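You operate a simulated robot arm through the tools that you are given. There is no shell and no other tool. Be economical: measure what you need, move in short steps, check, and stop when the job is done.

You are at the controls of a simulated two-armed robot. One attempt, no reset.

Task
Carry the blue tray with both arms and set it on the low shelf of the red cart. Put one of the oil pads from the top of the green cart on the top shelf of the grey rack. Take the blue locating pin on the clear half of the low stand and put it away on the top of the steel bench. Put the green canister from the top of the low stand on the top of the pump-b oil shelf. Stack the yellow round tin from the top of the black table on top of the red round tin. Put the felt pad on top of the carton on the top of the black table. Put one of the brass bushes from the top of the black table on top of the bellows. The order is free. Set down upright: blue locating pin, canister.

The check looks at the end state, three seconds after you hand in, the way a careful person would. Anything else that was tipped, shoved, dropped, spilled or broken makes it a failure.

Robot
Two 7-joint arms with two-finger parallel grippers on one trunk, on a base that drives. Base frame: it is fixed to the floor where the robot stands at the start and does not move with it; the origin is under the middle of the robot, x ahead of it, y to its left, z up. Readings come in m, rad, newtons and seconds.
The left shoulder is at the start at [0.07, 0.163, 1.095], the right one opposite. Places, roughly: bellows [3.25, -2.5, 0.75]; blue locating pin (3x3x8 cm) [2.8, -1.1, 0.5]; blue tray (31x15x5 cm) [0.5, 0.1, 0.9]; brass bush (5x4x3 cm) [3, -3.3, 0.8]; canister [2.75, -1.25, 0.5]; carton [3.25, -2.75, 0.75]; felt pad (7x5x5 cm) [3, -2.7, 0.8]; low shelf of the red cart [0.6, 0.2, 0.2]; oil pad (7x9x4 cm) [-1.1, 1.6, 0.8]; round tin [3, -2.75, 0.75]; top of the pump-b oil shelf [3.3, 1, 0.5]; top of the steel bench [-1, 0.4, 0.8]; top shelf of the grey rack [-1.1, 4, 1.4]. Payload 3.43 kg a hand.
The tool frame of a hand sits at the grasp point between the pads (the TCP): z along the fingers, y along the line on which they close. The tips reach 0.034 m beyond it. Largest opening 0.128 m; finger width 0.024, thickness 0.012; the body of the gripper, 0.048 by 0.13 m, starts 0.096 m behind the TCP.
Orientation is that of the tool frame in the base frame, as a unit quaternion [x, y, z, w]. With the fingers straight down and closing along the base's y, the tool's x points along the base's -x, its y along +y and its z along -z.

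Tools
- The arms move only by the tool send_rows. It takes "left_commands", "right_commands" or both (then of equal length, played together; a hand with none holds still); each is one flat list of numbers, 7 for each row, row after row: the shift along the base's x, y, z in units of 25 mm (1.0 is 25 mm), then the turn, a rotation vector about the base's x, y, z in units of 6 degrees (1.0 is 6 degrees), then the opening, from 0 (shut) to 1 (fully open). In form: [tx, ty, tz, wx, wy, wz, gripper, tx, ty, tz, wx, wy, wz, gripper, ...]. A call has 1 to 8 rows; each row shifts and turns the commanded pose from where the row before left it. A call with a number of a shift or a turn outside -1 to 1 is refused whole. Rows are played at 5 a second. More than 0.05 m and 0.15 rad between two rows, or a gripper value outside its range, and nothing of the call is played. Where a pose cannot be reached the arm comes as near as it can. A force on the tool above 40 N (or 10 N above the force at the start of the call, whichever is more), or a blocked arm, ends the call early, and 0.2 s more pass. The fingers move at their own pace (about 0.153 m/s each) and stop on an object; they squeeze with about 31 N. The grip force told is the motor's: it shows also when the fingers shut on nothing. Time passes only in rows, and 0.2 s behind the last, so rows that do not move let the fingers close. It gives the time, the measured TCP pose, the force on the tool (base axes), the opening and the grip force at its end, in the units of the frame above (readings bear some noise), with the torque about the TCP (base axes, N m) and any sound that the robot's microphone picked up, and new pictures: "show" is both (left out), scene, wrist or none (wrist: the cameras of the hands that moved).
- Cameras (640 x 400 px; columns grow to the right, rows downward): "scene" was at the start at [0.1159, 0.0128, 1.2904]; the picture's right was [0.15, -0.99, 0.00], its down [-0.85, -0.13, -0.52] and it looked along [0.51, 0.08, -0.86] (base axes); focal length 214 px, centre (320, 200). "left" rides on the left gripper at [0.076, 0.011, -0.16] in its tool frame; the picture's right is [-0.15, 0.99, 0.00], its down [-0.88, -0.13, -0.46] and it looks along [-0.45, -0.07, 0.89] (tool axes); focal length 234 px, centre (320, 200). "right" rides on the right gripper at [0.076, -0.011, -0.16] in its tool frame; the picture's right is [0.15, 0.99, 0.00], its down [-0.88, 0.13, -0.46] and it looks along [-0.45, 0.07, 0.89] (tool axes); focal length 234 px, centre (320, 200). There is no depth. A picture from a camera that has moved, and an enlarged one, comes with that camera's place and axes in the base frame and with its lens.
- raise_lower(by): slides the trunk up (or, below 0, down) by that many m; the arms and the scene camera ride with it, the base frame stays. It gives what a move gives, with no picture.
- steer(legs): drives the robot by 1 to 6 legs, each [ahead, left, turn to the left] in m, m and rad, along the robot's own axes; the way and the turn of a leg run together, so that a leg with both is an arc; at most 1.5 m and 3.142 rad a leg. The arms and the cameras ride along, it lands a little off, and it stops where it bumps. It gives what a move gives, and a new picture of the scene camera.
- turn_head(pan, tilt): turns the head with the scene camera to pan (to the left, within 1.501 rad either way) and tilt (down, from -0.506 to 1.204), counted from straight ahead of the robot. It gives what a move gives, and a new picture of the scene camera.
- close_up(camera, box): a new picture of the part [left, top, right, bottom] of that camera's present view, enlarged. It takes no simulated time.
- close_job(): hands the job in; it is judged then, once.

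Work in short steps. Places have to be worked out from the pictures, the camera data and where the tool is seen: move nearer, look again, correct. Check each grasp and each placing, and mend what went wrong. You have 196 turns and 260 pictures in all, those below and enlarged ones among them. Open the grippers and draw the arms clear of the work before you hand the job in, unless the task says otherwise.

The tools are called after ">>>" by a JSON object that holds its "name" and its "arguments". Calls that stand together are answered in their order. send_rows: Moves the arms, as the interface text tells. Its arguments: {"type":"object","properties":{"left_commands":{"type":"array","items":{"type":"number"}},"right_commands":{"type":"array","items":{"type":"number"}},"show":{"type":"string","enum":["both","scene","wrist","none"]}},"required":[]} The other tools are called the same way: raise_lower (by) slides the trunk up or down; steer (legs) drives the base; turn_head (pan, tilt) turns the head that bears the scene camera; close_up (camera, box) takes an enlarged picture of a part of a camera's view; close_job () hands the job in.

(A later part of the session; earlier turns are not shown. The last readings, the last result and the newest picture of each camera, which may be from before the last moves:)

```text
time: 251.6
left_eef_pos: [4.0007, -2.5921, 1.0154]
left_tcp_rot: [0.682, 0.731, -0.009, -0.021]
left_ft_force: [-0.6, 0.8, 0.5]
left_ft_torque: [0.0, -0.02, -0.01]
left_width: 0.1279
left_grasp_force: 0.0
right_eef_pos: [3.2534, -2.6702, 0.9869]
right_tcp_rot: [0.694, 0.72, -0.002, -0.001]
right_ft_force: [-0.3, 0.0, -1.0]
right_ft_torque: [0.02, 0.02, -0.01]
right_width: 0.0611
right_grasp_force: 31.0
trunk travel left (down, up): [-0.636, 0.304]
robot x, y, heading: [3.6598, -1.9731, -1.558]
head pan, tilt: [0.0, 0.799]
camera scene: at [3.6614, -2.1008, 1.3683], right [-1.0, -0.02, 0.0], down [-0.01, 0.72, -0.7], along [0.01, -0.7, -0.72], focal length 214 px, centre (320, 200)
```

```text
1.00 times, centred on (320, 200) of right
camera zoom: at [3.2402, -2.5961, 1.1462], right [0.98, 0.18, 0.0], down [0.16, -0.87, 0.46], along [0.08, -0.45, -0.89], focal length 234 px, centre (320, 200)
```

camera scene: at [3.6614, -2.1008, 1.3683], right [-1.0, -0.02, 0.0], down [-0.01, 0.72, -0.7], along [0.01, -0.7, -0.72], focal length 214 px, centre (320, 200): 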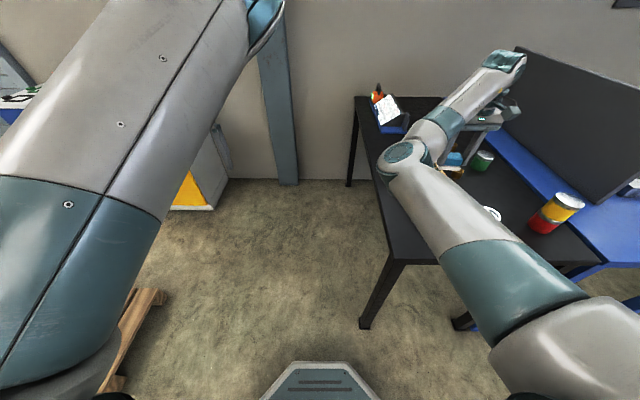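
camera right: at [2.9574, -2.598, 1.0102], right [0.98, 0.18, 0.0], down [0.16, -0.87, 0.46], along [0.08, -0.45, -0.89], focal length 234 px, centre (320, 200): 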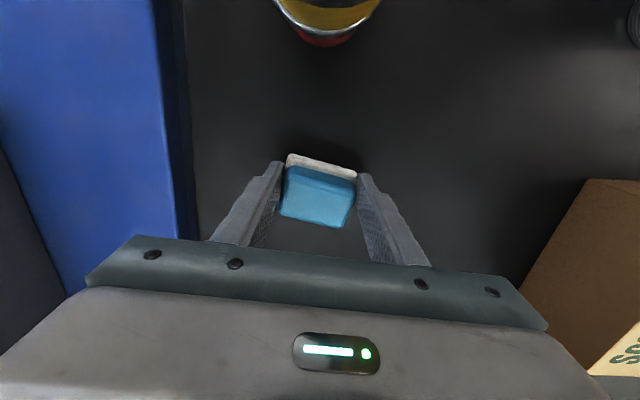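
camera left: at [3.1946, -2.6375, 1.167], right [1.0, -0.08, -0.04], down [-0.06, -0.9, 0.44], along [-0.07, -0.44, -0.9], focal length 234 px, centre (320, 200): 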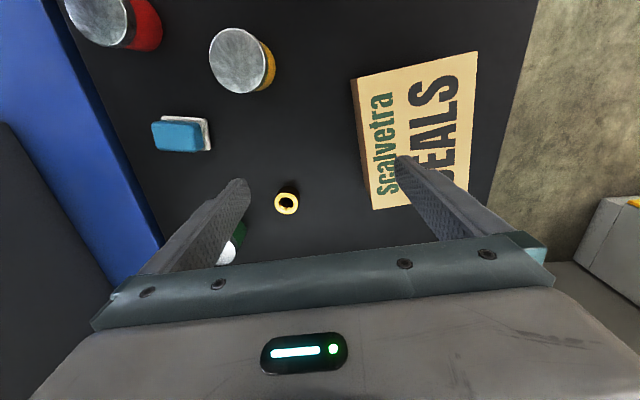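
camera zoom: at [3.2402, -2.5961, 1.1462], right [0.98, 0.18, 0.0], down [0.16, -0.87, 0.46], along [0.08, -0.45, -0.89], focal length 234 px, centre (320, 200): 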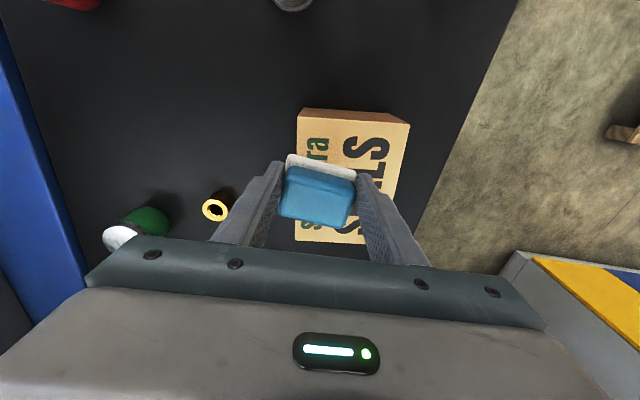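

Carton top centre is at (3.29, -2.696). I shift the pad by (+37, -20) mm and descend.

>>> {"name": "send_rows", "arguments": {"right_commands": [0.74, -0.4, 0, 0, 0, 0, 0, 0.74, -0.4, 0, 0, 0, 0, 0, 0, 0, -0.8, 0, 0, 0, 0, 0, 0, -0.8, 0, 0, 0, 0, 0, 0, -0.3, 0, 0, 0, 0], "show": "wrist"}}

```text
time: 252.8
left_eef_pos: [3.999, -2.5915, 1.0154]
left_tcp_rot: [0.682, 0.731, -0.009, -0.022]
left_ft_force: [0.2, 0.0, 0.0]
left_ft_torque: [-0.03, 0.0, 0.01]
left_width: 0.128
left_grasp_force: 0.1
right_eef_pos: [3.2914, -2.6898, 0.9397]
right_tcp_rot: [0.694, 0.72, -0.003, -0.002]
right_ft_force: [-0.1, -0.5, 0.5]
right_ft_torque: [0.0, -0.05, -0.03]
right_width: 0.0611
right_grasp_force: 31.4
trunk travel left (down, up): [-0.636, 0.304]
robot x, y, heading: [3.6606, -1.9734, -1.558]
head pan, tilt: [0.0, 0.799]
camera right: at [3.277, -2.6149, 1.0999], right [0.98, 0.18, 0.0], down [0.16, -0.87, 0.46], along [0.08, -0.45, -0.89], focal length 234 px, centre (320, 200)
```

right: 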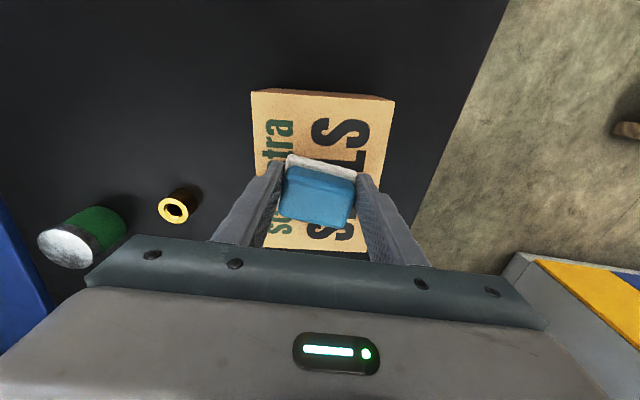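

Centred over the carton. I creep down to contact.

>>> {"name": "send_rows", "arguments": {"right_commands": [0, 0, -0.16, 0, 0, 0, 0, 0, 0, -0.12, 0, 0, 0, 0, 0, 0, -0.08, 0, 0, 0, 0, 0, 0, -0.06, 0, 0, 0, 0], "show": "none"}}

```text
time: 253.7
left_eef_pos: [4.0006, -2.5898, 1.0159]
left_tcp_rot: [0.682, 0.731, -0.009, -0.021]
left_ft_force: [0.4, -0.7, -0.3]
left_ft_torque: [-0.01, 0.01, -0.04]
left_width: 0.1279
left_grasp_force: 0.1
right_eef_pos: [3.2903, -2.6909, 0.937]
right_tcp_rot: [0.694, 0.72, -0.008, 0.002]
right_ft_force: [2.8, 6.7, 17.7]
right_ft_torque: [0.47, -0.64, 0.13]
right_width: 0.0604
right_grasp_force: 30.7
trunk travel left (down, up): [-0.636, 0.304]
robot x, y, heading: [3.6607, -1.973, -1.558]
head pan, tilt: [0.0, 0.799]
stopped in row 4 (right hand): the force on the tool passed its limit (the readings are from after the stop); the commanded pose is now the measured one
```

Contact. I release and rise.

>>> {"name": "send_rows", "arguments": {"right_commands": [0, 0, 0.06, 0, 0, 0, 0, 0, 0, 0, 0, 0, 0, 0.7, 0, 0, 0, 0, 0, 0, 0.7, 0, 0, 0.6, 0, 0, 0, 0.7, 0, 0, 1, 0, 0, 0, 0.7, 0, 0, 1, 0, 0, 0, 0.7], "show": "wrist"}}

```text
time: 255.1
left_eef_pos: [4.001, -2.5921, 1.0155]
left_tcp_rot: [0.681, 0.732, -0.008, -0.022]
left_ft_force: [-0.3, 0.1, 0.6]
left_ft_torque: [0.0, -0.03, -0.01]
left_width: 0.1281
left_grasp_force: 0.0
right_eef_pos: [3.2907, -2.6929, 1.0032]
right_tcp_rot: [0.694, 0.72, -0.006, 0.001]
right_ft_force: [1.0, 0.2, 0.6]
right_ft_torque: [0.0, -0.02, 0.0]
right_width: 0.0897
right_grasp_force: 0.0
trunk travel left (down, up): [-0.636, 0.304]
robot x, y, heading: [3.661, -1.9693, -1.555]
head pan, tilt: [0.0, 0.799]
camera right: at [3.2778, -2.6156, 1.1623], right [0.98, 0.18, -0.01], down [0.17, -0.87, 0.46], along [0.08, -0.46, -0.89], focal length 234 px, centre (320, 200)
```

right: 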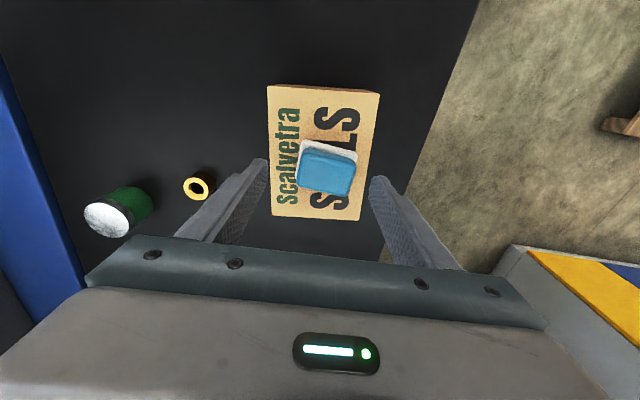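

The felt pad sits on the carton. Now the nearest brass bush at about (3.113, -2.795): I move the base to bring the hand above it.

>>> {"name": "steer", "arguments": {"legs": [[0, -0.18, 0], [0.085, 0, 0]]}}

>>> {"name": "close_up", "arguments": {"camera": "right", "box": [160, 80, 480, 280]}}

```text
time: 257.2
left_eef_pos: [3.8185, -2.6816, 1.0149]
left_tcp_rot: [0.683, 0.73, -0.007, -0.022]
left_ft_force: [0.1, -1.3, 0.3]
left_ft_torque: [0.0, -0.01, 0.0]
left_width: 0.1283
left_grasp_force: 0.1
right_eef_pos: [3.1082, -2.7796, 1.0024]
right_tcp_rot: [0.694, 0.72, -0.006, 0.001]
right_ft_force: [0.4, -0.4, -0.4]
right_ft_torque: [0.06, 0.0, 0.02]
right_width: 0.0894
right_grasp_force: 0.1
trunk travel left (down, up): [-0.636, 0.304]
robot x, y, heading: [3.4823, -2.0576, -1.556]
head pan, tilt: [0.0, 0.799]
camera scene: at [3.4808, -2.1897, 1.3683], right [-1.0, -0.01, 0.0], down [-0.01, 0.72, -0.7], along [0.01, -0.7, -0.72], focal length 214 px, centre (320, 200)
```

scene: 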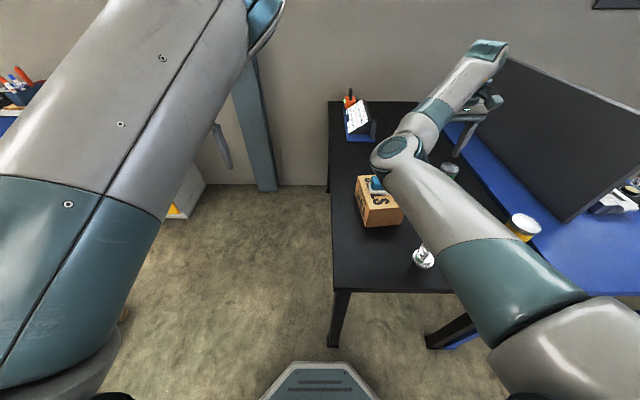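

```text
2.00 times, centred on (320, 180) of right
camera zoom: at [3.0963, -2.7045, 1.1616], right [0.98, 0.18, -0.01], down [0.16, -0.87, 0.46], along [0.08, -0.46, -0.89], focal length 468 px, centre (320, 240)
```

zoom: 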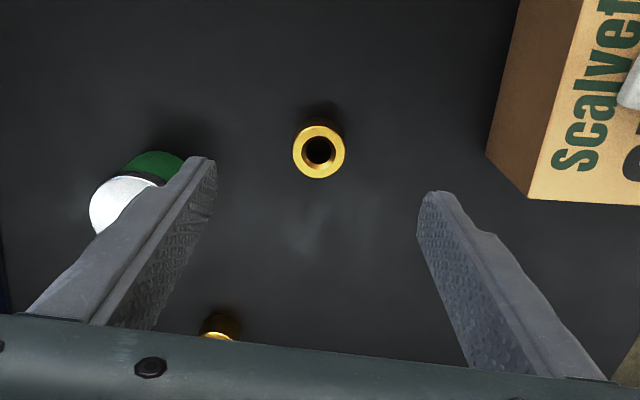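

The bush is at (3.112, -2.802). I align, narrow the opening to 6 cm and descend.

>>> {"name": "send_rows", "arguments": {"right_commands": [0.08, -0.45, 0, 0, 0, 0, 0.47, 0.08, -0.45, -0.6, 0, 0, 0, 0.47, 0, 0, -1, 0, 0, 0, 0.47, 0, 0, -1, 0, 0, 0, 0.47, 0, 0, -1, 0, 0, 0, 0.47, 0, 0, -1, 0, 0, 0, 0.47, 0, 0, -1, 0, 0, 0, 0.47], "show": "wrist"}}

```text
time: 258.9
left_eef_pos: [3.8191, -2.6817, 1.0159]
left_tcp_rot: [0.682, 0.731, -0.007, -0.021]
left_ft_force: [-1.4, -0.6, 0.1]
left_ft_torque: [-0.02, 0.04, -0.01]
left_width: 0.1281
left_grasp_force: 0.0
right_eef_pos: [3.1131, -2.8034, 0.8621]
right_tcp_rot: [0.695, 0.719, -0.007, 0.001]
right_ft_force: [0.5, 0.4, -0.6]
right_ft_torque: [0.02, 0.02, -0.03]
right_width: 0.0601
right_grasp_force: 0.1
trunk travel left (down, up): [-0.636, 0.304]
robot x, y, heading: [3.4793, -2.0669, -1.554]
head pan, tilt: [0.0, 0.799]
camera right: at [3.1012, -2.7265, 1.0221], right [0.98, 0.18, -0.01], down [0.16, -0.87, 0.46], along [0.07, -0.46, -0.89], focal length 234 px, centre (320, 200)
```

right: 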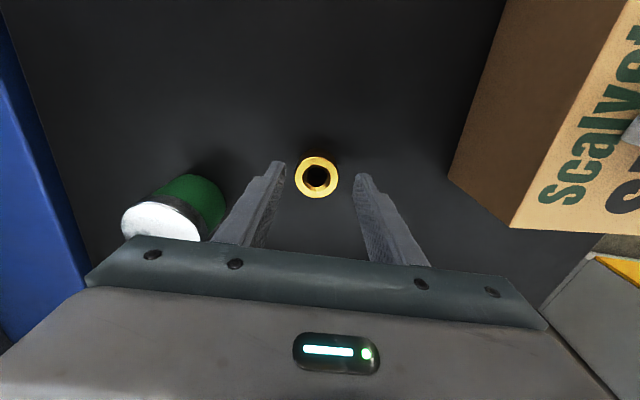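

Centred. I go down 1.8 cm and close.

>>> {"name": "send_rows", "arguments": {"right_commands": [-0.1, 0, -0.4, 0, 0, 0, 0.47, 0, 0, -0.32, 0, 0, 0, 0.47, 0, 0, 0, 0, 0, 0, 0.2, 0, 0, 0, 0, 0, 0, 0, 0, 0, 0, 0, 0, 0, 0], "show": "wrist"}}

```text
time: 260.1
left_eef_pos: [3.8196, -2.6817, 1.0155]
left_tcp_rot: [0.682, 0.731, -0.008, -0.022]
left_ft_force: [-0.3, -0.4, -0.1]
left_ft_torque: [0.01, 0.0, -0.01]
left_width: 0.128
left_grasp_force: 0.1
right_eef_pos: [3.1101, -2.8032, 0.8442]
right_tcp_rot: [0.695, 0.719, -0.007, 0.0]
right_ft_force: [0.5, -0.2, 1.6]
right_ft_torque: [0.02, -0.02, 0.01]
right_width: 0.0362
right_grasp_force: 31.0
trunk travel left (down, up): [-0.636, 0.304]
robot x, y, heading: [3.4837, -2.0597, -1.556]
head pan, tilt: [0.0, 0.799]
camera right: at [3.098, -2.7265, 1.0038], right [0.98, 0.18, -0.01], down [0.16, -0.87, 0.46], along [0.08, -0.46, -0.89], focal length 234 px, centre (320, 200)
```

right: 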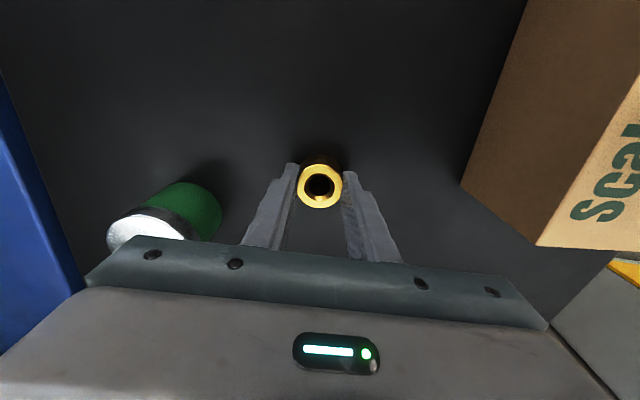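

Gripped (36 mm). I lift 15 cm and carry it by base motion to the bellows.

>>> {"name": "send_rows", "arguments": {"right_commands": [0, 0, 0.9, 0, 0, 0, 0, 0, 0, 1, 0, 0, 0, 0, 0, 0, 1, 0, 0, 0, 0, 0, 0, 1, 0, 0, 0, 0, 0, 0, 1, 0, 0, 0, 0, 0, 0, 1, 0, 0, 0, 0], "show": "none"}}

>>> {"name": "steer", "arguments": {"legs": [[-0.28, 0, 0], [0, 0.07, 0]]}}

>>> {"name": "close_up", "arguments": {"camera": "right", "box": [160, 40, 480, 240]}}

```text
time: 261.4
left_eef_pos: [3.819, -2.6801, 1.0157]
left_tcp_rot: [0.682, 0.731, -0.01, -0.021]
left_ft_force: [-0.1, 0.2, -0.3]
left_ft_torque: [-0.03, -0.01, 0.0]
left_width: 0.1278
left_grasp_force: 0.0
right_eef_pos: [3.1107, -2.8012, 0.9919]
right_tcp_rot: [0.695, 0.719, -0.006, 0.0]
right_ft_force: [0.5, 0.6, -1.9]
right_ft_torque: [0.04, 0.02, 0.0]
right_width: 0.036
right_grasp_force: 31.5
trunk travel left (down, up): [-0.636, 0.304]
robot x, y, heading: [3.4779, -2.0597, -1.559]
head pan, tilt: [0.0, 0.799]
```

```text
time: 264.0
left_eef_pos: [3.8861, -2.4058, 1.0148]
left_tcp_rot: [0.682, 0.731, -0.008, -0.022]
left_ft_force: [-0.1, -0.2, 0.1]
left_ft_torque: [0.04, 0.02, 0.0]
left_width: 0.128
left_grasp_force: 0.1
right_eef_pos: [3.1774, -2.5275, 0.9913]
right_tcp_rot: [0.694, 0.72, -0.007, 0.001]
right_ft_force: [0.7, 0.3, -2.0]
right_ft_torque: [0.03, 0.01, -0.01]
right_width: 0.036
right_grasp_force: 31.0
trunk travel left (down, up): [-0.636, 0.304]
robot x, y, heading: [3.5465, -1.7883, -1.547]
head pan, tilt: [0.0, 0.799]
camera scene: at [3.5463, -1.9145, 1.3683], right [-1.0, -0.02, 0.0], down [-0.01, 0.72, -0.7], along [0.01, -0.7, -0.72], focal length 214 px, centre (320, 200)
```

scene: 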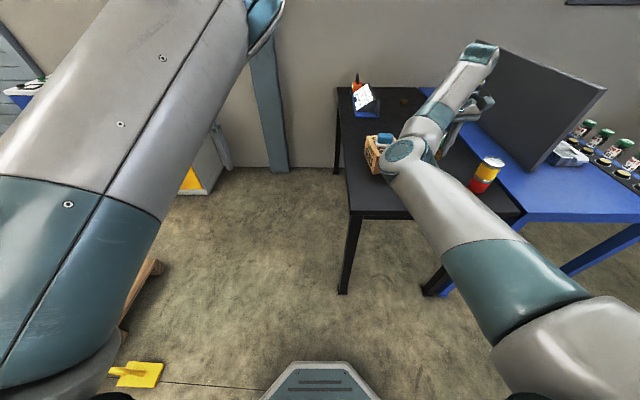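

```text
2.00 times, centred on (320, 140) of right
camera zoom: at [3.1644, -2.4522, 1.1512], right [0.98, 0.18, -0.01], down [0.17, -0.87, 0.46], along [0.08, -0.46, -0.89], focal length 468 px, centre (320, 320)
```

zoom: 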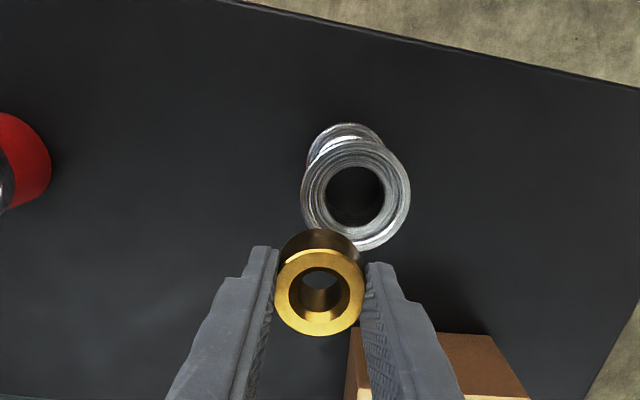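

The bush needs to go about (+12, +26) mm. I move it and lower 1.5 cm for a precise look.

>>> {"name": "send_rows", "arguments": {"right_commands": [0.24, 0.53, 0, 0, 0, 0, 0, 0.24, 0.53, -0.2, 0, 0, 0, 0, 0, 0, -0.2, 0, 0, 0, 0, 0, 0, -0.2, 0, 0, 0, 0], "show": "none"}}

>>> {"name": "close_up", "arguments": {"camera": "right", "box": [240, 100, 400, 200]}}

```text
time: 265.0
left_eef_pos: [3.8856, -2.4069, 1.0143]
left_tcp_rot: [0.682, 0.731, -0.008, -0.022]
left_ft_force: [-0.4, -1.0, -0.8]
left_ft_torque: [0.0, -0.01, -0.01]
left_width: 0.128
left_grasp_force: 0.0
right_eef_pos: [3.1889, -2.5005, 0.9759]
right_tcp_rot: [0.694, 0.72, -0.006, 0.0]
right_ft_force: [0.2, 0.8, -1.9]
right_ft_torque: [-0.01, 0.0, 0.01]
right_width: 0.0361
right_grasp_force: 31.5
trunk travel left (down, up): [-0.636, 0.304]
robot x, y, heading: [3.5475, -1.7851, -1.554]
head pan, tilt: [0.0, 0.799]
```

```text
4.00 times, centred on (320, 150) of right
camera zoom: at [3.1766, -2.4255, 1.136], right [0.98, 0.18, -0.01], down [0.17, -0.87, 0.46], along [0.08, -0.46, -0.89], focal length 937 px, centre (320, 400)
```

zoom: 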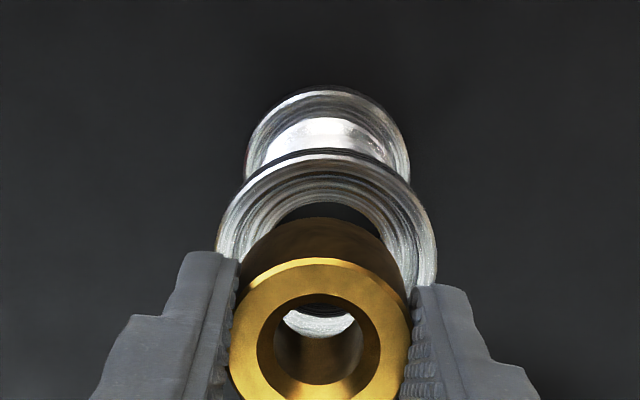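

Centred within about 1.5 mm. I correct and creep down to contact.

>>> {"name": "send_rows", "arguments": {"right_commands": [0.05, -0.02, -0.2, 0, 0, 0, 0, 0, 0, -0.2, 0, 0, 0, 0, 0, 0, -0.12, 0, 0, 0, 0, 0, 0, -0.12, 0, 0, 0, 0, 0, 0, -0.1, 0, 0, 0, 0], "show": "none"}}

>>> {"name": "close_up", "arguments": {"camera": "right", "box": [240, 100, 400, 200]}}

```text
time: 266.2
left_eef_pos: [3.885, -2.4057, 1.0154]
left_tcp_rot: [0.681, 0.732, -0.009, -0.022]
left_ft_force: [0.0, -1.0, 0.0]
left_ft_torque: [0.02, -0.03, -0.01]
left_width: 0.128
left_grasp_force: 0.0
right_eef_pos: [3.191, -2.5029, 0.9575]
right_tcp_rot: [0.694, 0.72, -0.007, 0.001]
right_ft_force: [0.4, -0.6, -1.9]
right_ft_torque: [0.04, 0.01, 0.0]
right_width: 0.0362
right_grasp_force: 30.7
trunk travel left (down, up): [-0.636, 0.304]
robot x, y, heading: [3.548, -1.7854, -1.549]
head pan, tilt: [0.0, 0.799]
```

```text
4.00 times, centred on (320, 150) of right
camera zoom: at [3.1775, -2.4264, 1.1174], right [0.98, 0.18, -0.01], down [0.17, -0.87, 0.46], along [0.08, -0.46, -0.89], focal length 937 px, centre (320, 400)
```

zoom: 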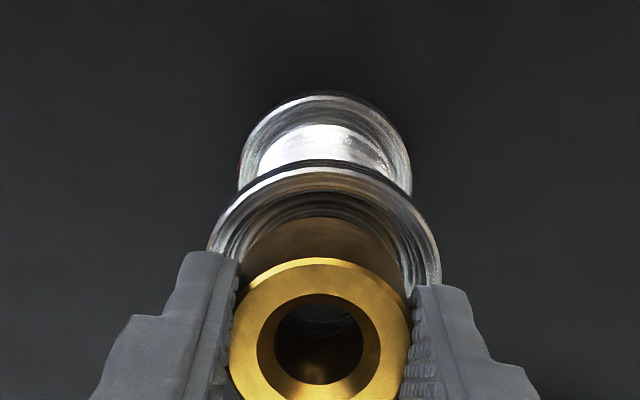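

Still no contact. I continue in 2–3 mm steps.

>>> {"name": "send_rows", "arguments": {"right_commands": [0.03, 0, -0.12, 0, 0, 0, 0, 0, 0, -0.1, 0, 0, 0, 0, 0, 0, -0.1, 0, 0, 0, 0, 0, 0, -0.08, 0, 0, 0, 0], "show": "none"}}

>>> {"name": "close_up", "arguments": {"camera": "right", "box": [240, 100, 400, 200]}}

```text
time: 267.2
left_eef_pos: [3.8865, -2.4052, 1.0156]
left_tcp_rot: [0.681, 0.732, -0.008, -0.023]
left_ft_force: [-0.1, 0.1, 0.3]
left_ft_torque: [0.01, 0.01, -0.01]
left_width: 0.1281
left_grasp_force: 0.1
right_eef_pos: [3.1912, -2.5021, 0.9465]
right_tcp_rot: [0.694, 0.72, -0.007, 0.0]
right_ft_force: [0.3, 0.3, -2.5]
right_ft_torque: [-0.04, 0.0, -0.04]
right_width: 0.0363
right_grasp_force: 30.7
trunk travel left (down, up): [-0.636, 0.304]
robot x, y, heading: [3.5454, -1.7858, -1.552]
head pan, tilt: [0.0, 0.799]
```

```text
4.00 times, centred on (320, 150) of right
camera zoom: at [3.1779, -2.4265, 1.1074], right [0.98, 0.18, -0.01], down [0.17, -0.87, 0.46], along [0.08, -0.46, -0.89], focal length 937 px, centre (320, 400)
```

zoom: 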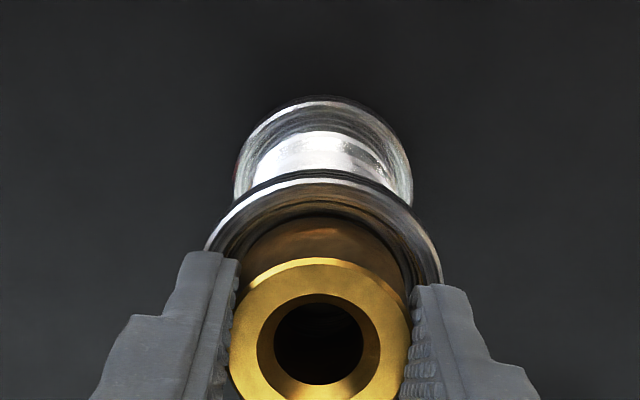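

Alignment remains good. I continue down.

>>> {"name": "send_rows", "arguments": {"right_commands": [0, -0.03, -0.1, 0, 0, 0, 0, 0, 0, -0.08, 0, 0, 0, 0, 0, 0, -0.08, 0, 0, 0, 0], "show": "none"}}

```text
time: 268.0
left_eef_pos: [3.8857, -2.4042, 1.0152]
left_tcp_rot: [0.681, 0.732, -0.009, -0.021]
left_ft_force: [0.5, 0.8, -0.6]
left_ft_torque: [0.0, -0.02, 0.0]
left_width: 0.1281
left_grasp_force: 0.0
right_eef_pos: [3.1921, -2.5026, 0.9446]
right_tcp_rot: [0.694, 0.72, -0.009, 0.001]
right_ft_force: [-0.3, -4.1, 10.3]
right_ft_torque: [-0.2, -0.18, -0.1]
right_width: 0.036
right_grasp_force: 31.1
trunk travel left (down, up): [-0.636, 0.304]
robot x, y, heading: [3.5476, -1.784, -1.554]
head pan, tilt: [0.0, 0.799]
```

Contact felt. I back off the downward command, open gently, and rise.

>>> {"name": "send_rows", "arguments": {"right_commands": [0, 0, 0.14, 0, 0, 0, 0, 0, 0, 0, 0, 0, 0, 0.5, 0, 0, 0, 0, 0, 0, 0.5, 0, 0, 0.5, 0, 0, 0, 0.5, 0, 0, 1, 0, 0, 0, 0.5, 0, 0, 1, 0, 0, 0, 0.5], "show": "wrist"}}

>>> {"name": "close_up", "arguments": {"camera": "right", "box": [240, 80, 400, 180]}}

```text
time: 269.4
left_eef_pos: [3.8856, -2.4056, 1.0161]
left_tcp_rot: [0.681, 0.732, -0.009, -0.021]
left_ft_force: [-0.5, 0.8, -0.4]
left_ft_torque: [-0.03, -0.02, 0.0]
left_width: 0.128
left_grasp_force: 0.1
right_eef_pos: [3.1911, -2.502, 1.007]
right_tcp_rot: [0.694, 0.72, -0.007, 0.0]
right_ft_force: [0.0, 0.1, 0.0]
right_ft_torque: [0.01, 0.02, 0.0]
right_width: 0.0641
right_grasp_force: 0.0
trunk travel left (down, up): [-0.636, 0.304]
robot x, y, heading: [3.546, -1.7848, -1.553]
head pan, tilt: [0.0, 0.799]
camera right: at [3.1778, -2.4259, 1.1667], right [0.98, 0.18, -0.01], down [0.17, -0.87, 0.46], along [0.08, -0.46, -0.89], focal length 234 px, centre (320, 200)
```

right: 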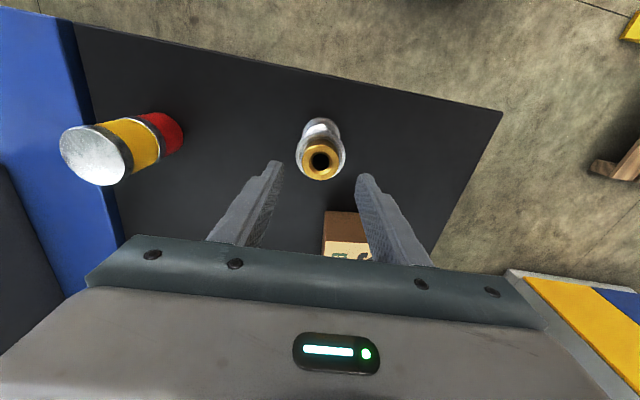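

```text
4.00 times, centred on (320, 130) of right
camera zoom: at [3.1778, -2.4259, 1.1667], right [0.98, 0.18, -0.01], down [0.17, -0.87, 0.46], along [0.08, -0.46, -0.89], focal length 937 px, centre (320, 480)
```

zoom: 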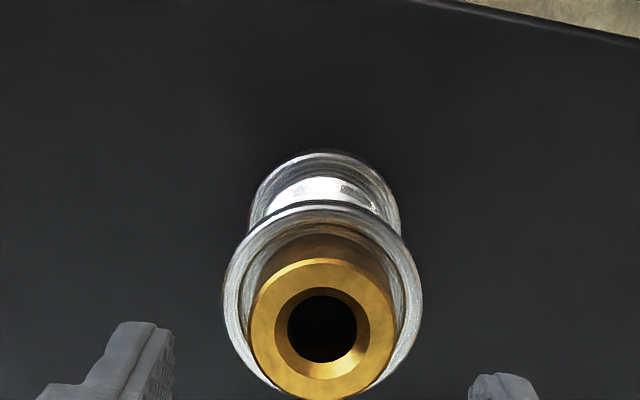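

All three black-table jobs are done: the bush stands on the bellows. I back away and turn to face the low stand (to -x).

>>> {"name": "steer", "arguments": {"legs": [[-0.27, 0, 0], [0, 0, -1.59]]}}

>>> {"name": "raise_lower", "arguments": {"by": -0.1}}

>>> {"name": "turn_head", "arguments": {"pan": -0.3, "tilt": 0.7}}

```text
time: 275.1
left_eef_pos: [2.9222, -1.8541, 1.015]
left_tcp_rot: [0.999, 0.038, 0.009, -0.021]
left_ft_force: [-0.1, 0.6, -0.7]
left_ft_torque: [-0.02, 0.01, 0.04]
left_width: 0.1279
left_grasp_force: 0.1
right_eef_pos: [2.8222, -1.1592, 1.0068]
right_tcp_rot: [1.0, 0.021, -0.005, -0.004]
right_ft_force: [0.2, 0.0, 0.3]
right_ft_torque: [-0.02, -0.01, -0.01]
right_width: 0.0639
right_grasp_force: 0.0
trunk travel left (down, up): [-0.636, 0.304]
robot x, y, heading: [3.5413, -1.5139, -3.118]
head pan, tilt: [0.0, 0.799]
camera scene: at [3.4076, -1.5123, 1.3683], right [-0.02, 1.0, 0.0], down [0.72, 0.02, -0.7], along [-0.7, -0.02, -0.72], focal length 214 px, centre (320, 200)
```

scene: 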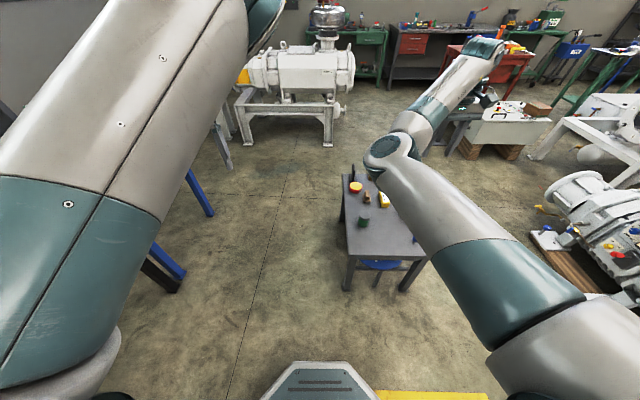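

```text
time: 276.5
left_eef_pos: [2.9232, -1.855, 0.9163]
left_tcp_rot: [0.999, 0.039, 0.009, -0.021]
left_ft_force: [-0.3, 0.2, -0.2]
left_ft_torque: [0.04, -0.02, -0.02]
left_width: 0.1281
left_grasp_force: 0.1
right_eef_pos: [2.8221, -1.1605, 0.9068]
right_tcp_rot: [1.0, 0.02, -0.005, -0.004]
right_ft_force: [-0.5, 0.5, 0.0]
right_ft_torque: [0.03, 0.01, 0.01]
right_width: 0.0641
right_grasp_force: 0.0
trunk travel left (down, up): [-0.536, 0.404]
robot x, y, heading: [3.5389, -1.5119, -3.121]
head pan, tilt: [0.0, 0.799]
```

```text
time: 277.3
left_eef_pos: [2.9219, -1.8551, 0.9163]
left_tcp_rot: [0.999, 0.039, 0.009, -0.021]
left_ft_force: [-0.4, -0.7, -0.1]
left_ft_torque: [0.03, 0.02, -0.01]
left_width: 0.128
left_grasp_force: 0.2
right_eef_pos: [2.8226, -1.1606, 0.9061]
right_tcp_rot: [1.0, 0.02, -0.006, -0.004]
right_ft_force: [-0.9, -0.4, -0.1]
right_ft_torque: [0.0, 0.04, -0.05]
right_width: 0.0641
right_grasp_force: 0.1
trunk travel left (down, up): [-0.536, 0.404]
robot x, y, heading: [3.5405, -1.5125, -3.118]
head pan, tilt: [-0.3, 0.7]
camera scene: at [3.4065, -1.4874, 1.2765], right [0.27, 0.96, 0.0], down [0.62, -0.18, -0.76], along [-0.74, 0.21, -0.64], focal length 214 px, centre (320, 200)
```

scene: 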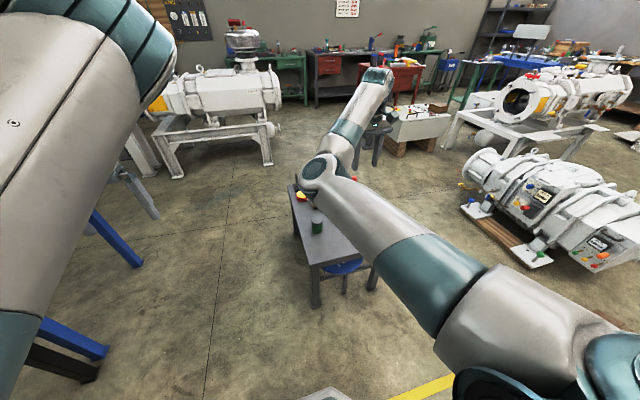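

The canister is visible. I use the right wrist camera, which is above the stand, to see the pin and surroundings.

>>> {"name": "close_up", "arguments": {"camera": "right", "box": [0, 0, 640, 400]}}

```text
1.00 times, centred on (320, 200) of right
camera zoom: at [2.8988, -1.148, 1.0663], right [0.19, -0.98, -0.01], down [-0.87, -0.17, 0.46], along [-0.46, -0.08, -0.89], focal length 234 px, centre (320, 200)
```

zoom: 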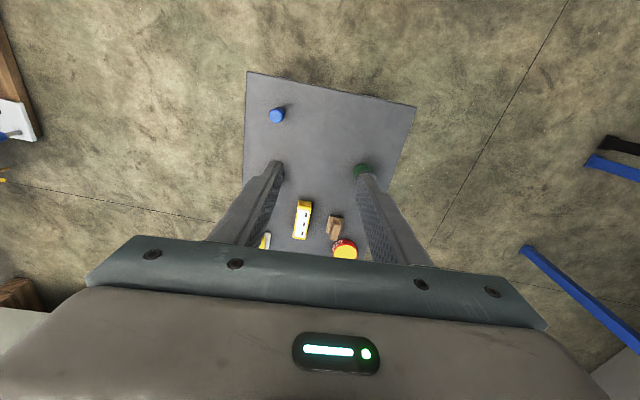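

The pin is at about (2.82,-1.07) and the canister at about (2.73,-1.29), with stand top z≈0.49. I move the base so the hand is over the canister, and lower the trunk.

>>> {"name": "steer", "arguments": {"legs": [[0.085, 0.125, 0]]}}

>>> {"name": "raise_lower", "arguments": {"by": -0.18}}

>>> {"name": "close_up", "arguments": {"camera": "right", "box": [160, 40, 480, 240]}}

```text
time: 278.6
left_eef_pos: [2.84, -1.9804, 0.9156]
left_tcp_rot: [0.999, 0.039, 0.01, -0.021]
left_ft_force: [-1.0, -0.7, -0.1]
left_ft_torque: [-0.03, -0.02, 0.0]
left_width: 0.1282
left_grasp_force: 0.1
right_eef_pos: [2.7393, -1.2861, 0.9059]
right_tcp_rot: [1.0, 0.021, -0.004, -0.005]
right_ft_force: [0.5, -0.3, 0.1]
right_ft_torque: [0.02, -0.02, 0.01]
right_width: 0.0642
right_grasp_force: 0.1
trunk travel left (down, up): [-0.536, 0.404]
robot x, y, heading: [3.4556, -1.6319, -3.123]
head pan, tilt: [-0.3, 0.7]
camera scene: at [3.3241, -1.6128, 1.2765], right [0.27, 0.96, 0.0], down [0.62, -0.18, -0.76], along [-0.74, 0.21, -0.64], focal length 214 px, centre (320, 200)
```

scene: 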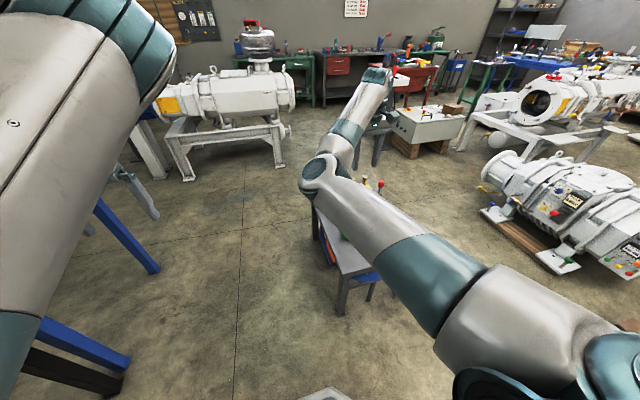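

```text
time: 280.6
left_eef_pos: [2.8412, -1.9801, 0.735]
left_tcp_rot: [0.999, 0.037, 0.009, -0.022]
left_ft_force: [0.4, -1.0, 0.2]
left_ft_torque: [0.01, 0.02, -0.01]
left_width: 0.1281
left_grasp_force: 0.1
right_eef_pos: [2.741, -1.2862, 0.7277]
right_tcp_rot: [1.0, 0.02, -0.006, -0.005]
right_ft_force: [0.0, -0.1, 0.2]
right_ft_torque: [0.01, 0.04, -0.01]
right_width: 0.064
right_grasp_force: 0.0
trunk travel left (down, up): [-0.356, 0.584]
robot x, y, heading: [3.4572, -1.6343, -3.119]
head pan, tilt: [-0.3, 0.7]
```

```text
2.00 times, centred on (320, 140) of right
camera zoom: at [2.8169, -1.2729, 0.8866], right [0.19, -0.98, -0.01], down [-0.87, -0.17, 0.46], along [-0.46, -0.08, -0.89], focal length 468 px, centre (320, 320)
```

zoom: 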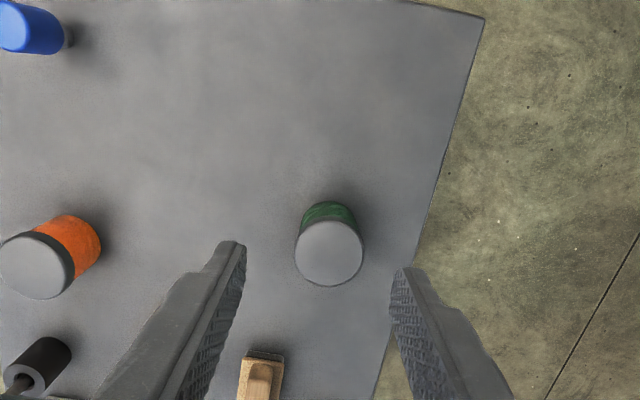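

I refine: canister centre is about (2.70,-1.30), top ≈0.55. I shift there, lower 8 cm and look again.

>>> {"name": "send_rows", "arguments": {"right_commands": [-0.55, -0.17, -0.8, 0, 0, 0, 0.8, -0.55, -0.17, -0.8, 0, 0, 0, 0.8, -0.55, -0.17, -0.8, 0, 0, 0, 0.8, 0, 0, -0.8, 0, 0, 0, 0.8], "show": "wrist"}}

```text
time: 281.6
left_eef_pos: [2.8409, -1.9809, 0.7349]
left_tcp_rot: [0.999, 0.038, 0.009, -0.022]
left_ft_force: [0.5, -0.5, -0.5]
left_ft_torque: [-0.01, 0.0, 0.05]
left_width: 0.1281
left_grasp_force: 0.1
right_eef_pos: [2.6993, -1.2987, 0.6472]
right_tcp_rot: [1.0, 0.021, -0.005, -0.005]
right_ft_force: [1.4, 0.3, -0.2]
right_ft_torque: [-0.01, 0.04, 0.0]
right_width: 0.1022
right_grasp_force: 0.1
trunk travel left (down, up): [-0.356, 0.584]
robot x, y, heading: [3.457, -1.6357, -3.114]
head pan, tilt: [-0.3, 0.7]
camera right: at [2.7761, -1.2862, 0.8073], right [0.19, -0.98, -0.01], down [-0.87, -0.17, 0.46], along [-0.46, -0.08, -0.89], focal length 234 px, centre (320, 200)
```

right: 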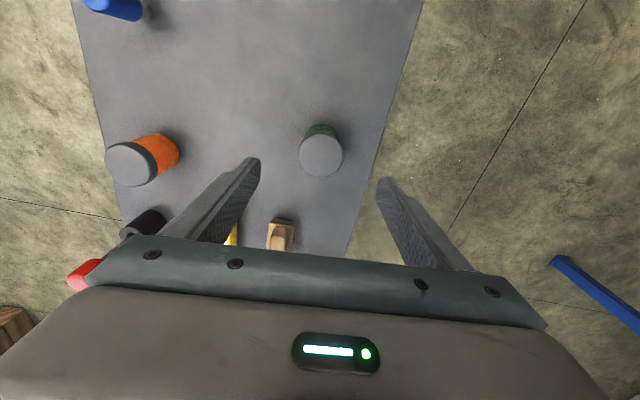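

Nicely centred. I lower another 6 cm with fingers straddling.

>>> {"name": "send_rows", "arguments": {"right_commands": [-0.1, 0, -0.8, 0, 0, 0, 0.8, -0.1, 0, -0.8, 0, 0, 0, 0.8, 0, 0, -0.8, 0, 0, 0, 0.8], "show": "wrist"}}

```text
time: 282.4
left_eef_pos: [2.8396, -1.9809, 0.7347]
left_tcp_rot: [0.999, 0.039, 0.009, -0.022]
left_ft_force: [0.8, 0.9, 0.0]
left_ft_torque: [-0.01, -0.04, 0.02]
left_width: 0.1282
left_grasp_force: 0.1
right_eef_pos: [2.6946, -1.296, 0.5871]
right_tcp_rot: [1.0, 0.021, -0.006, -0.004]
right_ft_force: [-0.4, 0.0, 0.1]
right_ft_torque: [0.0, 0.0, 0.0]
right_width: 0.1023
right_grasp_force: 0.1
trunk travel left (down, up): [-0.356, 0.584]
robot x, y, heading: [3.4605, -1.6355, -3.117]
head pan, tilt: [-0.3, 0.7]
camera right: at [2.7707, -1.2853, 0.7471], right [0.19, -0.98, -0.01], down [-0.87, -0.17, 0.46], along [-0.46, -0.08, -0.89], focal length 234 px, centre (320, 200)
```

right: 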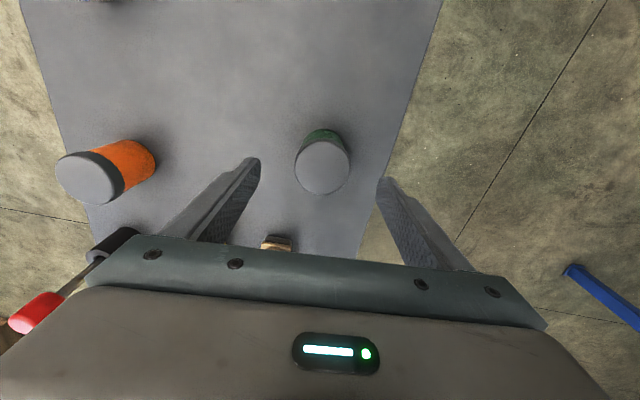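

Canister top is at z≈0.519, centre (2.692,-1.300). I descend to TCP z≈0.50.

>>> {"name": "send_rows", "arguments": {"right_commands": [-0.1, -0.15, -0.9, 0, 0, 0, 0.8, 0, 0, -0.9, 0, 0, 0, 0.8, 0, 0, -0.9, 0, 0, 0, 0.8, 0, 0, -0.6, 0, 0, 0, 0.8], "show": "wrist"}}

```text
time: 283.4
left_eef_pos: [2.8405, -1.9801, 0.7353]
left_tcp_rot: [0.999, 0.038, 0.01, -0.022]
left_ft_force: [-0.3, -0.4, -0.5]
left_ft_torque: [0.02, -0.02, -0.01]
left_width: 0.1282
left_grasp_force: 0.0
right_eef_pos: [2.6905, -1.3009, 0.503]
right_tcp_rot: [1.0, 0.022, -0.004, -0.004]
right_ft_force: [-0.1, -0.6, -0.3]
right_ft_torque: [-0.03, -0.02, -0.03]
right_width: 0.1024
right_grasp_force: 0.1
trunk travel left (down, up): [-0.356, 0.584]
robot x, y, heading: [3.4578, -1.6386, -3.122]
head pan, tilt: [-0.3, 0.7]
camera right: at [2.7673, -1.2889, 0.664], right [0.19, -0.98, -0.01], down [-0.87, -0.17, 0.46], along [-0.46, -0.08, -0.89], focal length 234 px, centre (320, 200)
```

right: 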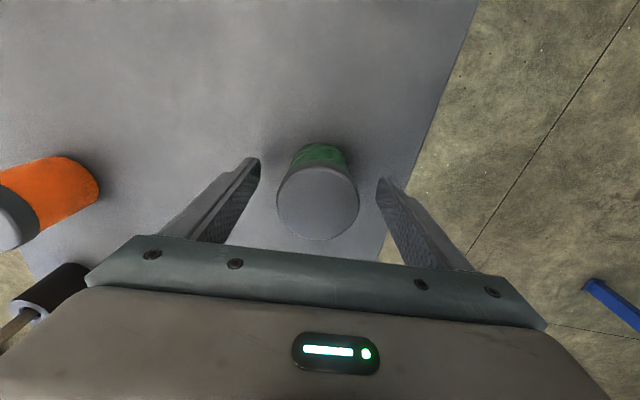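

Fingers straddle it. I lower 1 cm and close.

>>> {"name": "send_rows", "arguments": {"right_commands": [0, 0, -0.4, 0, 0, 0, 0.8, 0, 0, 0, 0, 0, 0, 0.5, 0, 0, 0, 0, 0, 0, 0.2, 0, 0, 0, 0, 0, 0, 0, 0, 0, 0, 0, 0, 0, 0], "show": "wrist"}}

```text
time: 284.6
left_eef_pos: [2.8394, -1.9805, 0.7356]
left_tcp_rot: [0.999, 0.038, 0.009, -0.021]
left_ft_force: [-0.3, 0.2, 0.0]
left_ft_torque: [0.0, 0.01, 0.01]
left_width: 0.1278
left_grasp_force: 0.1
right_eef_pos: [2.6912, -1.2998, 0.4963]
right_tcp_rot: [1.0, 0.021, -0.005, -0.005]
right_ft_force: [-1.6, 0.4, 0.0]
right_ft_torque: [-0.02, 0.02, -0.01]
right_width: 0.0567
right_grasp_force: 30.2
trunk travel left (down, up): [-0.356, 0.584]
robot x, y, heading: [3.4554, -1.636, -3.116]
head pan, tilt: [-0.3, 0.7]
camera right: at [2.7678, -1.2883, 0.6546], right [0.19, -0.98, -0.01], down [-0.87, -0.17, 0.46], along [-0.46, -0.08, -0.89], focal length 234 px, centre (320, 200)
```

right: 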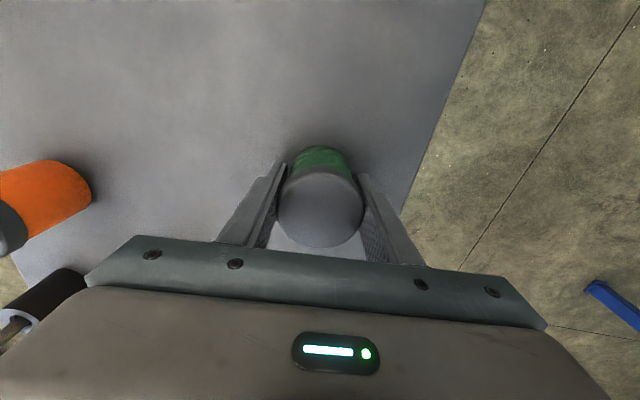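

Canister gripped (57 mm). I lift with the trunk and look toward the pump-b oil shelf (+y side).

>>> {"name": "raise_lower", "arguments": {"by": 0.35}}

>>> {"name": "steer", "arguments": {"legs": [[-0.35, 0, 0], [0, 0, -1.2]]}}

>>> {"name": "turn_head", "arguments": {"pan": 0.0, "tilt": 0.45}}

```text
time: 288.1
left_eef_pos: [2.8407, -1.9797, 1.0851]
left_tcp_rot: [0.999, 0.039, 0.009, -0.021]
left_ft_force: [0.7, 0.8, -0.5]
left_ft_torque: [0.04, 0.0, 0.02]
left_width: 0.1279
left_grasp_force: 0.0
right_eef_pos: [2.6912, -1.3009, 0.8441]
right_tcp_rot: [1.0, 0.021, -0.005, -0.004]
right_ft_force: [0.0, 0.6, -1.7]
right_ft_torque: [-0.01, 0.0, 0.01]
right_width: 0.0566
right_grasp_force: 31.4
trunk travel left (down, up): [-0.706, 0.234]
robot x, y, heading: [3.4553, -1.6349, -3.113]
head pan, tilt: [-0.3, 0.7]
```

```text
time: 293.3
left_eef_pos: [3.2578, -1.1878, 1.0845]
left_tcp_rot: [0.852, -0.523, 0.02, -0.012]
left_ft_force: [-0.3, 0.4, -0.6]
left_ft_torque: [-0.01, 0.0, -0.01]
left_width: 0.1281
left_grasp_force: 0.0
right_eef_pos: [3.8267, -0.7906, 0.8451]
right_tcp_rot: [0.843, -0.538, -0.002, -0.006]
right_ft_force: [0.0, -0.4, 0.0]
right_ft_torque: [-0.01, 0.0, 0.02]
right_width: 0.0566
right_grasp_force: 31.1
trunk travel left (down, up): [-0.706, 0.234]
robot x, y, heading: [3.8092, -1.629, 1.986]
head pan, tilt: [-0.3, 0.7]
camera scene: at [3.7786, -1.4945, 1.4465], right [0.99, 0.11, 0.0], down [0.07, -0.64, -0.76], along [-0.09, 0.76, -0.64], focal length 214 px, centre (320, 200)
```

scene: 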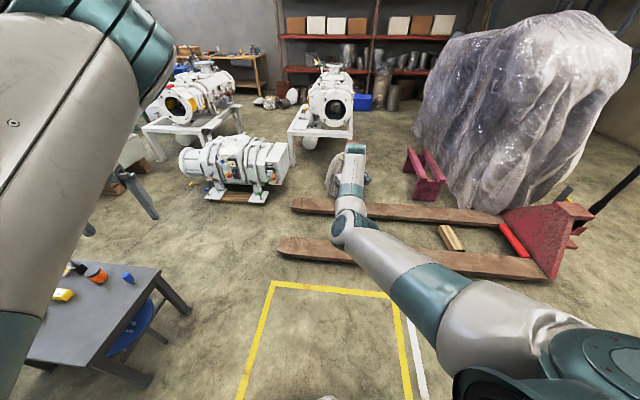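

```text
time: 294.1
left_eef_pos: [3.2562, -1.1867, 1.0851]
left_tcp_rot: [0.851, -0.524, 0.02, -0.013]
left_ft_force: [0.8, 1.0, 0.5]
left_ft_torque: [0.01, 0.01, 0.02]
left_width: 0.128
left_grasp_force: 0.2
right_eef_pos: [3.8268, -0.791, 0.8441]
right_tcp_rot: [0.843, -0.538, -0.003, -0.007]
right_ft_force: [-1.2, -0.5, -0.9]
right_ft_torque: [0.01, 0.03, 0.01]
right_width: 0.0566
right_grasp_force: 31.1
trunk travel left (down, up): [-0.706, 0.234]
robot x, y, heading: [3.8096, -1.6293, 1.988]
head pan, tilt: [0.0, 0.45]
camera scene: at [3.7513, -1.4948, 1.4686], right [0.92, 0.4, 0.0], down [0.18, -0.4, -0.9], along [-0.36, 0.82, -0.44], focal length 214 px, centre (320, 200)
```

scene: 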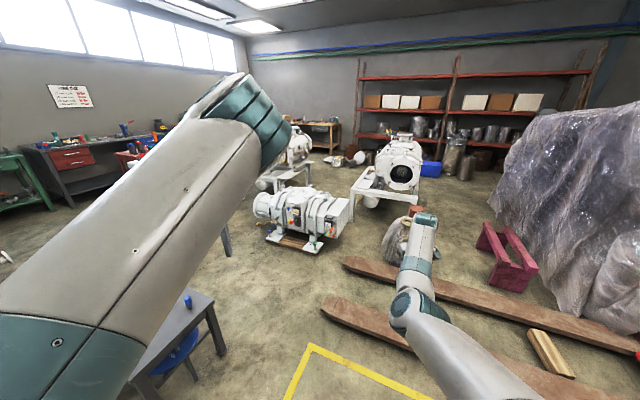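

The oil shelf should project near pixel (367,183). I zoom there.

>>> {"name": "close_up", "arguments": {"camera": "scene", "box": [300, 120, 460, 220]}}

```text
4.00 times, centred on (380, 170) of scene
camera zoom: at [3.7513, -1.4948, 1.4686], right [0.92, 0.4, 0.0], down [0.18, -0.4, -0.9], along [-0.36, 0.82, -0.44], focal length 858 px, centre (80, 320)
```

zoom: 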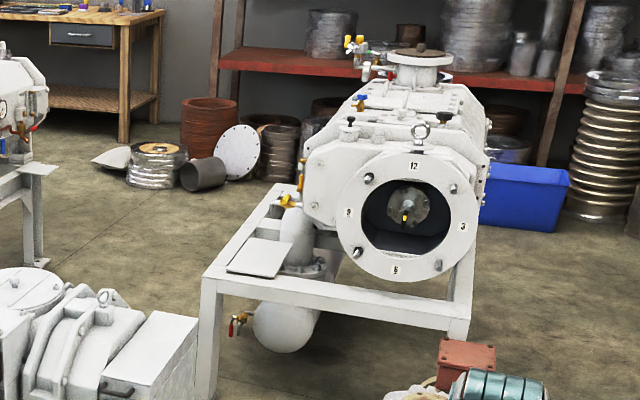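

The oil shelf is the small plate at the pump frame's west side (≈3.26, 0.965). Forks and the small pump block the direct way, so I go round by the west: back past the stand, then north at x≈1.82. I raise the trunk first for clearance.

>>> {"name": "raise_lower", "arguments": {"by": 0.2}}

>>> {"name": "steer", "arguments": {"legs": [[0, 0, 1.15], [0, 0.2, 0], [1.36, 0, 0], [0, 0, -1.57]]}}

```text
time: 296.3
left_eef_pos: [3.2561, -1.1888, 1.2859]
left_tcp_rot: [0.851, -0.524, 0.02, -0.012]
left_ft_force: [0.5, -0.8, -0.2]
left_ft_torque: [0.02, 0.01, 0.04]
left_width: 0.1281
left_grasp_force: 0.1
right_eef_pos: [3.8271, -0.7899, 1.0441]
right_tcp_rot: [0.843, -0.538, -0.001, -0.005]
right_ft_force: [-0.2, 0.3, -1.5]
right_ft_torque: [-0.03, 0.02, -0.02]
right_width: 0.0565
right_grasp_force: 31.0
trunk travel left (down, up): [-0.906, 0.034]
robot x, y, heading: [3.8093, -1.626, 1.989]
head pan, tilt: [0.0, 0.45]
```

```text
time: 311.0
left_eef_pos: [2.1232, -1.1997, 1.285]
left_tcp_rot: [0.721, -0.692, 0.022, -0.008]
left_ft_force: [-0.1, 0.5, 0.7]
left_ft_torque: [-0.02, -0.02, -0.02]
left_width: 0.128
left_grasp_force: 0.1
right_eef_pos: [2.8074, -1.0745, 1.0447]
right_tcp_rot: [0.71, -0.705, -0.001, -0.007]
right_ft_force: [-0.8, 0.2, -1.6]
right_ft_torque: [-0.03, 0.02, -0.03]
right_width: 0.0565
right_grasp_force: 31.1
trunk travel left (down, up): [-0.906, 0.034]
robot x, y, heading: [2.4447, -1.826, 1.556]
head pan, tilt: [0.0, 0.45]
camera scene: at [2.4458, -1.6844, 1.6687], right [1.0, -0.01, 0.0], down [-0.01, -0.44, -0.9], along [0.01, 0.9, -0.44], focal length 214 px, centre (320, 200)
```

scene: 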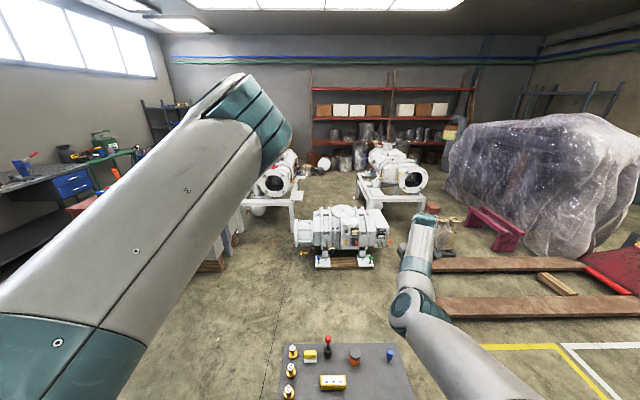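

Good overview. I zoom on the gap between the pumps.

>>> {"name": "close_up", "arguments": {"camera": "scene", "box": [200, 130, 440, 280]}}

```text
2.67 times, centred on (320, 205) of scene
camera zoom: at [2.4458, -1.6844, 1.6687], right [1.0, -0.01, 0.0], down [-0.01, -0.44, -0.9], along [0.01, 0.9, -0.44], focal length 572 px, centre (320, 187)
```

zoom: 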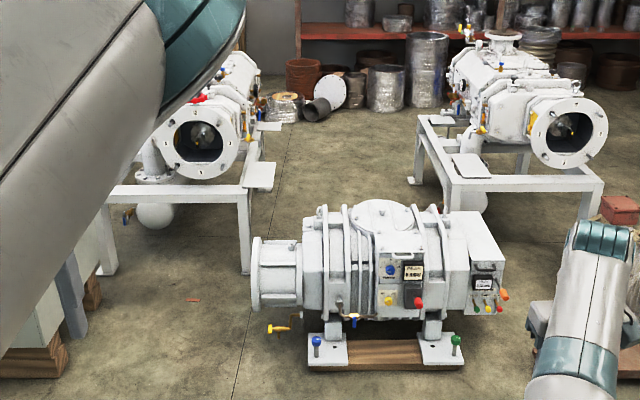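

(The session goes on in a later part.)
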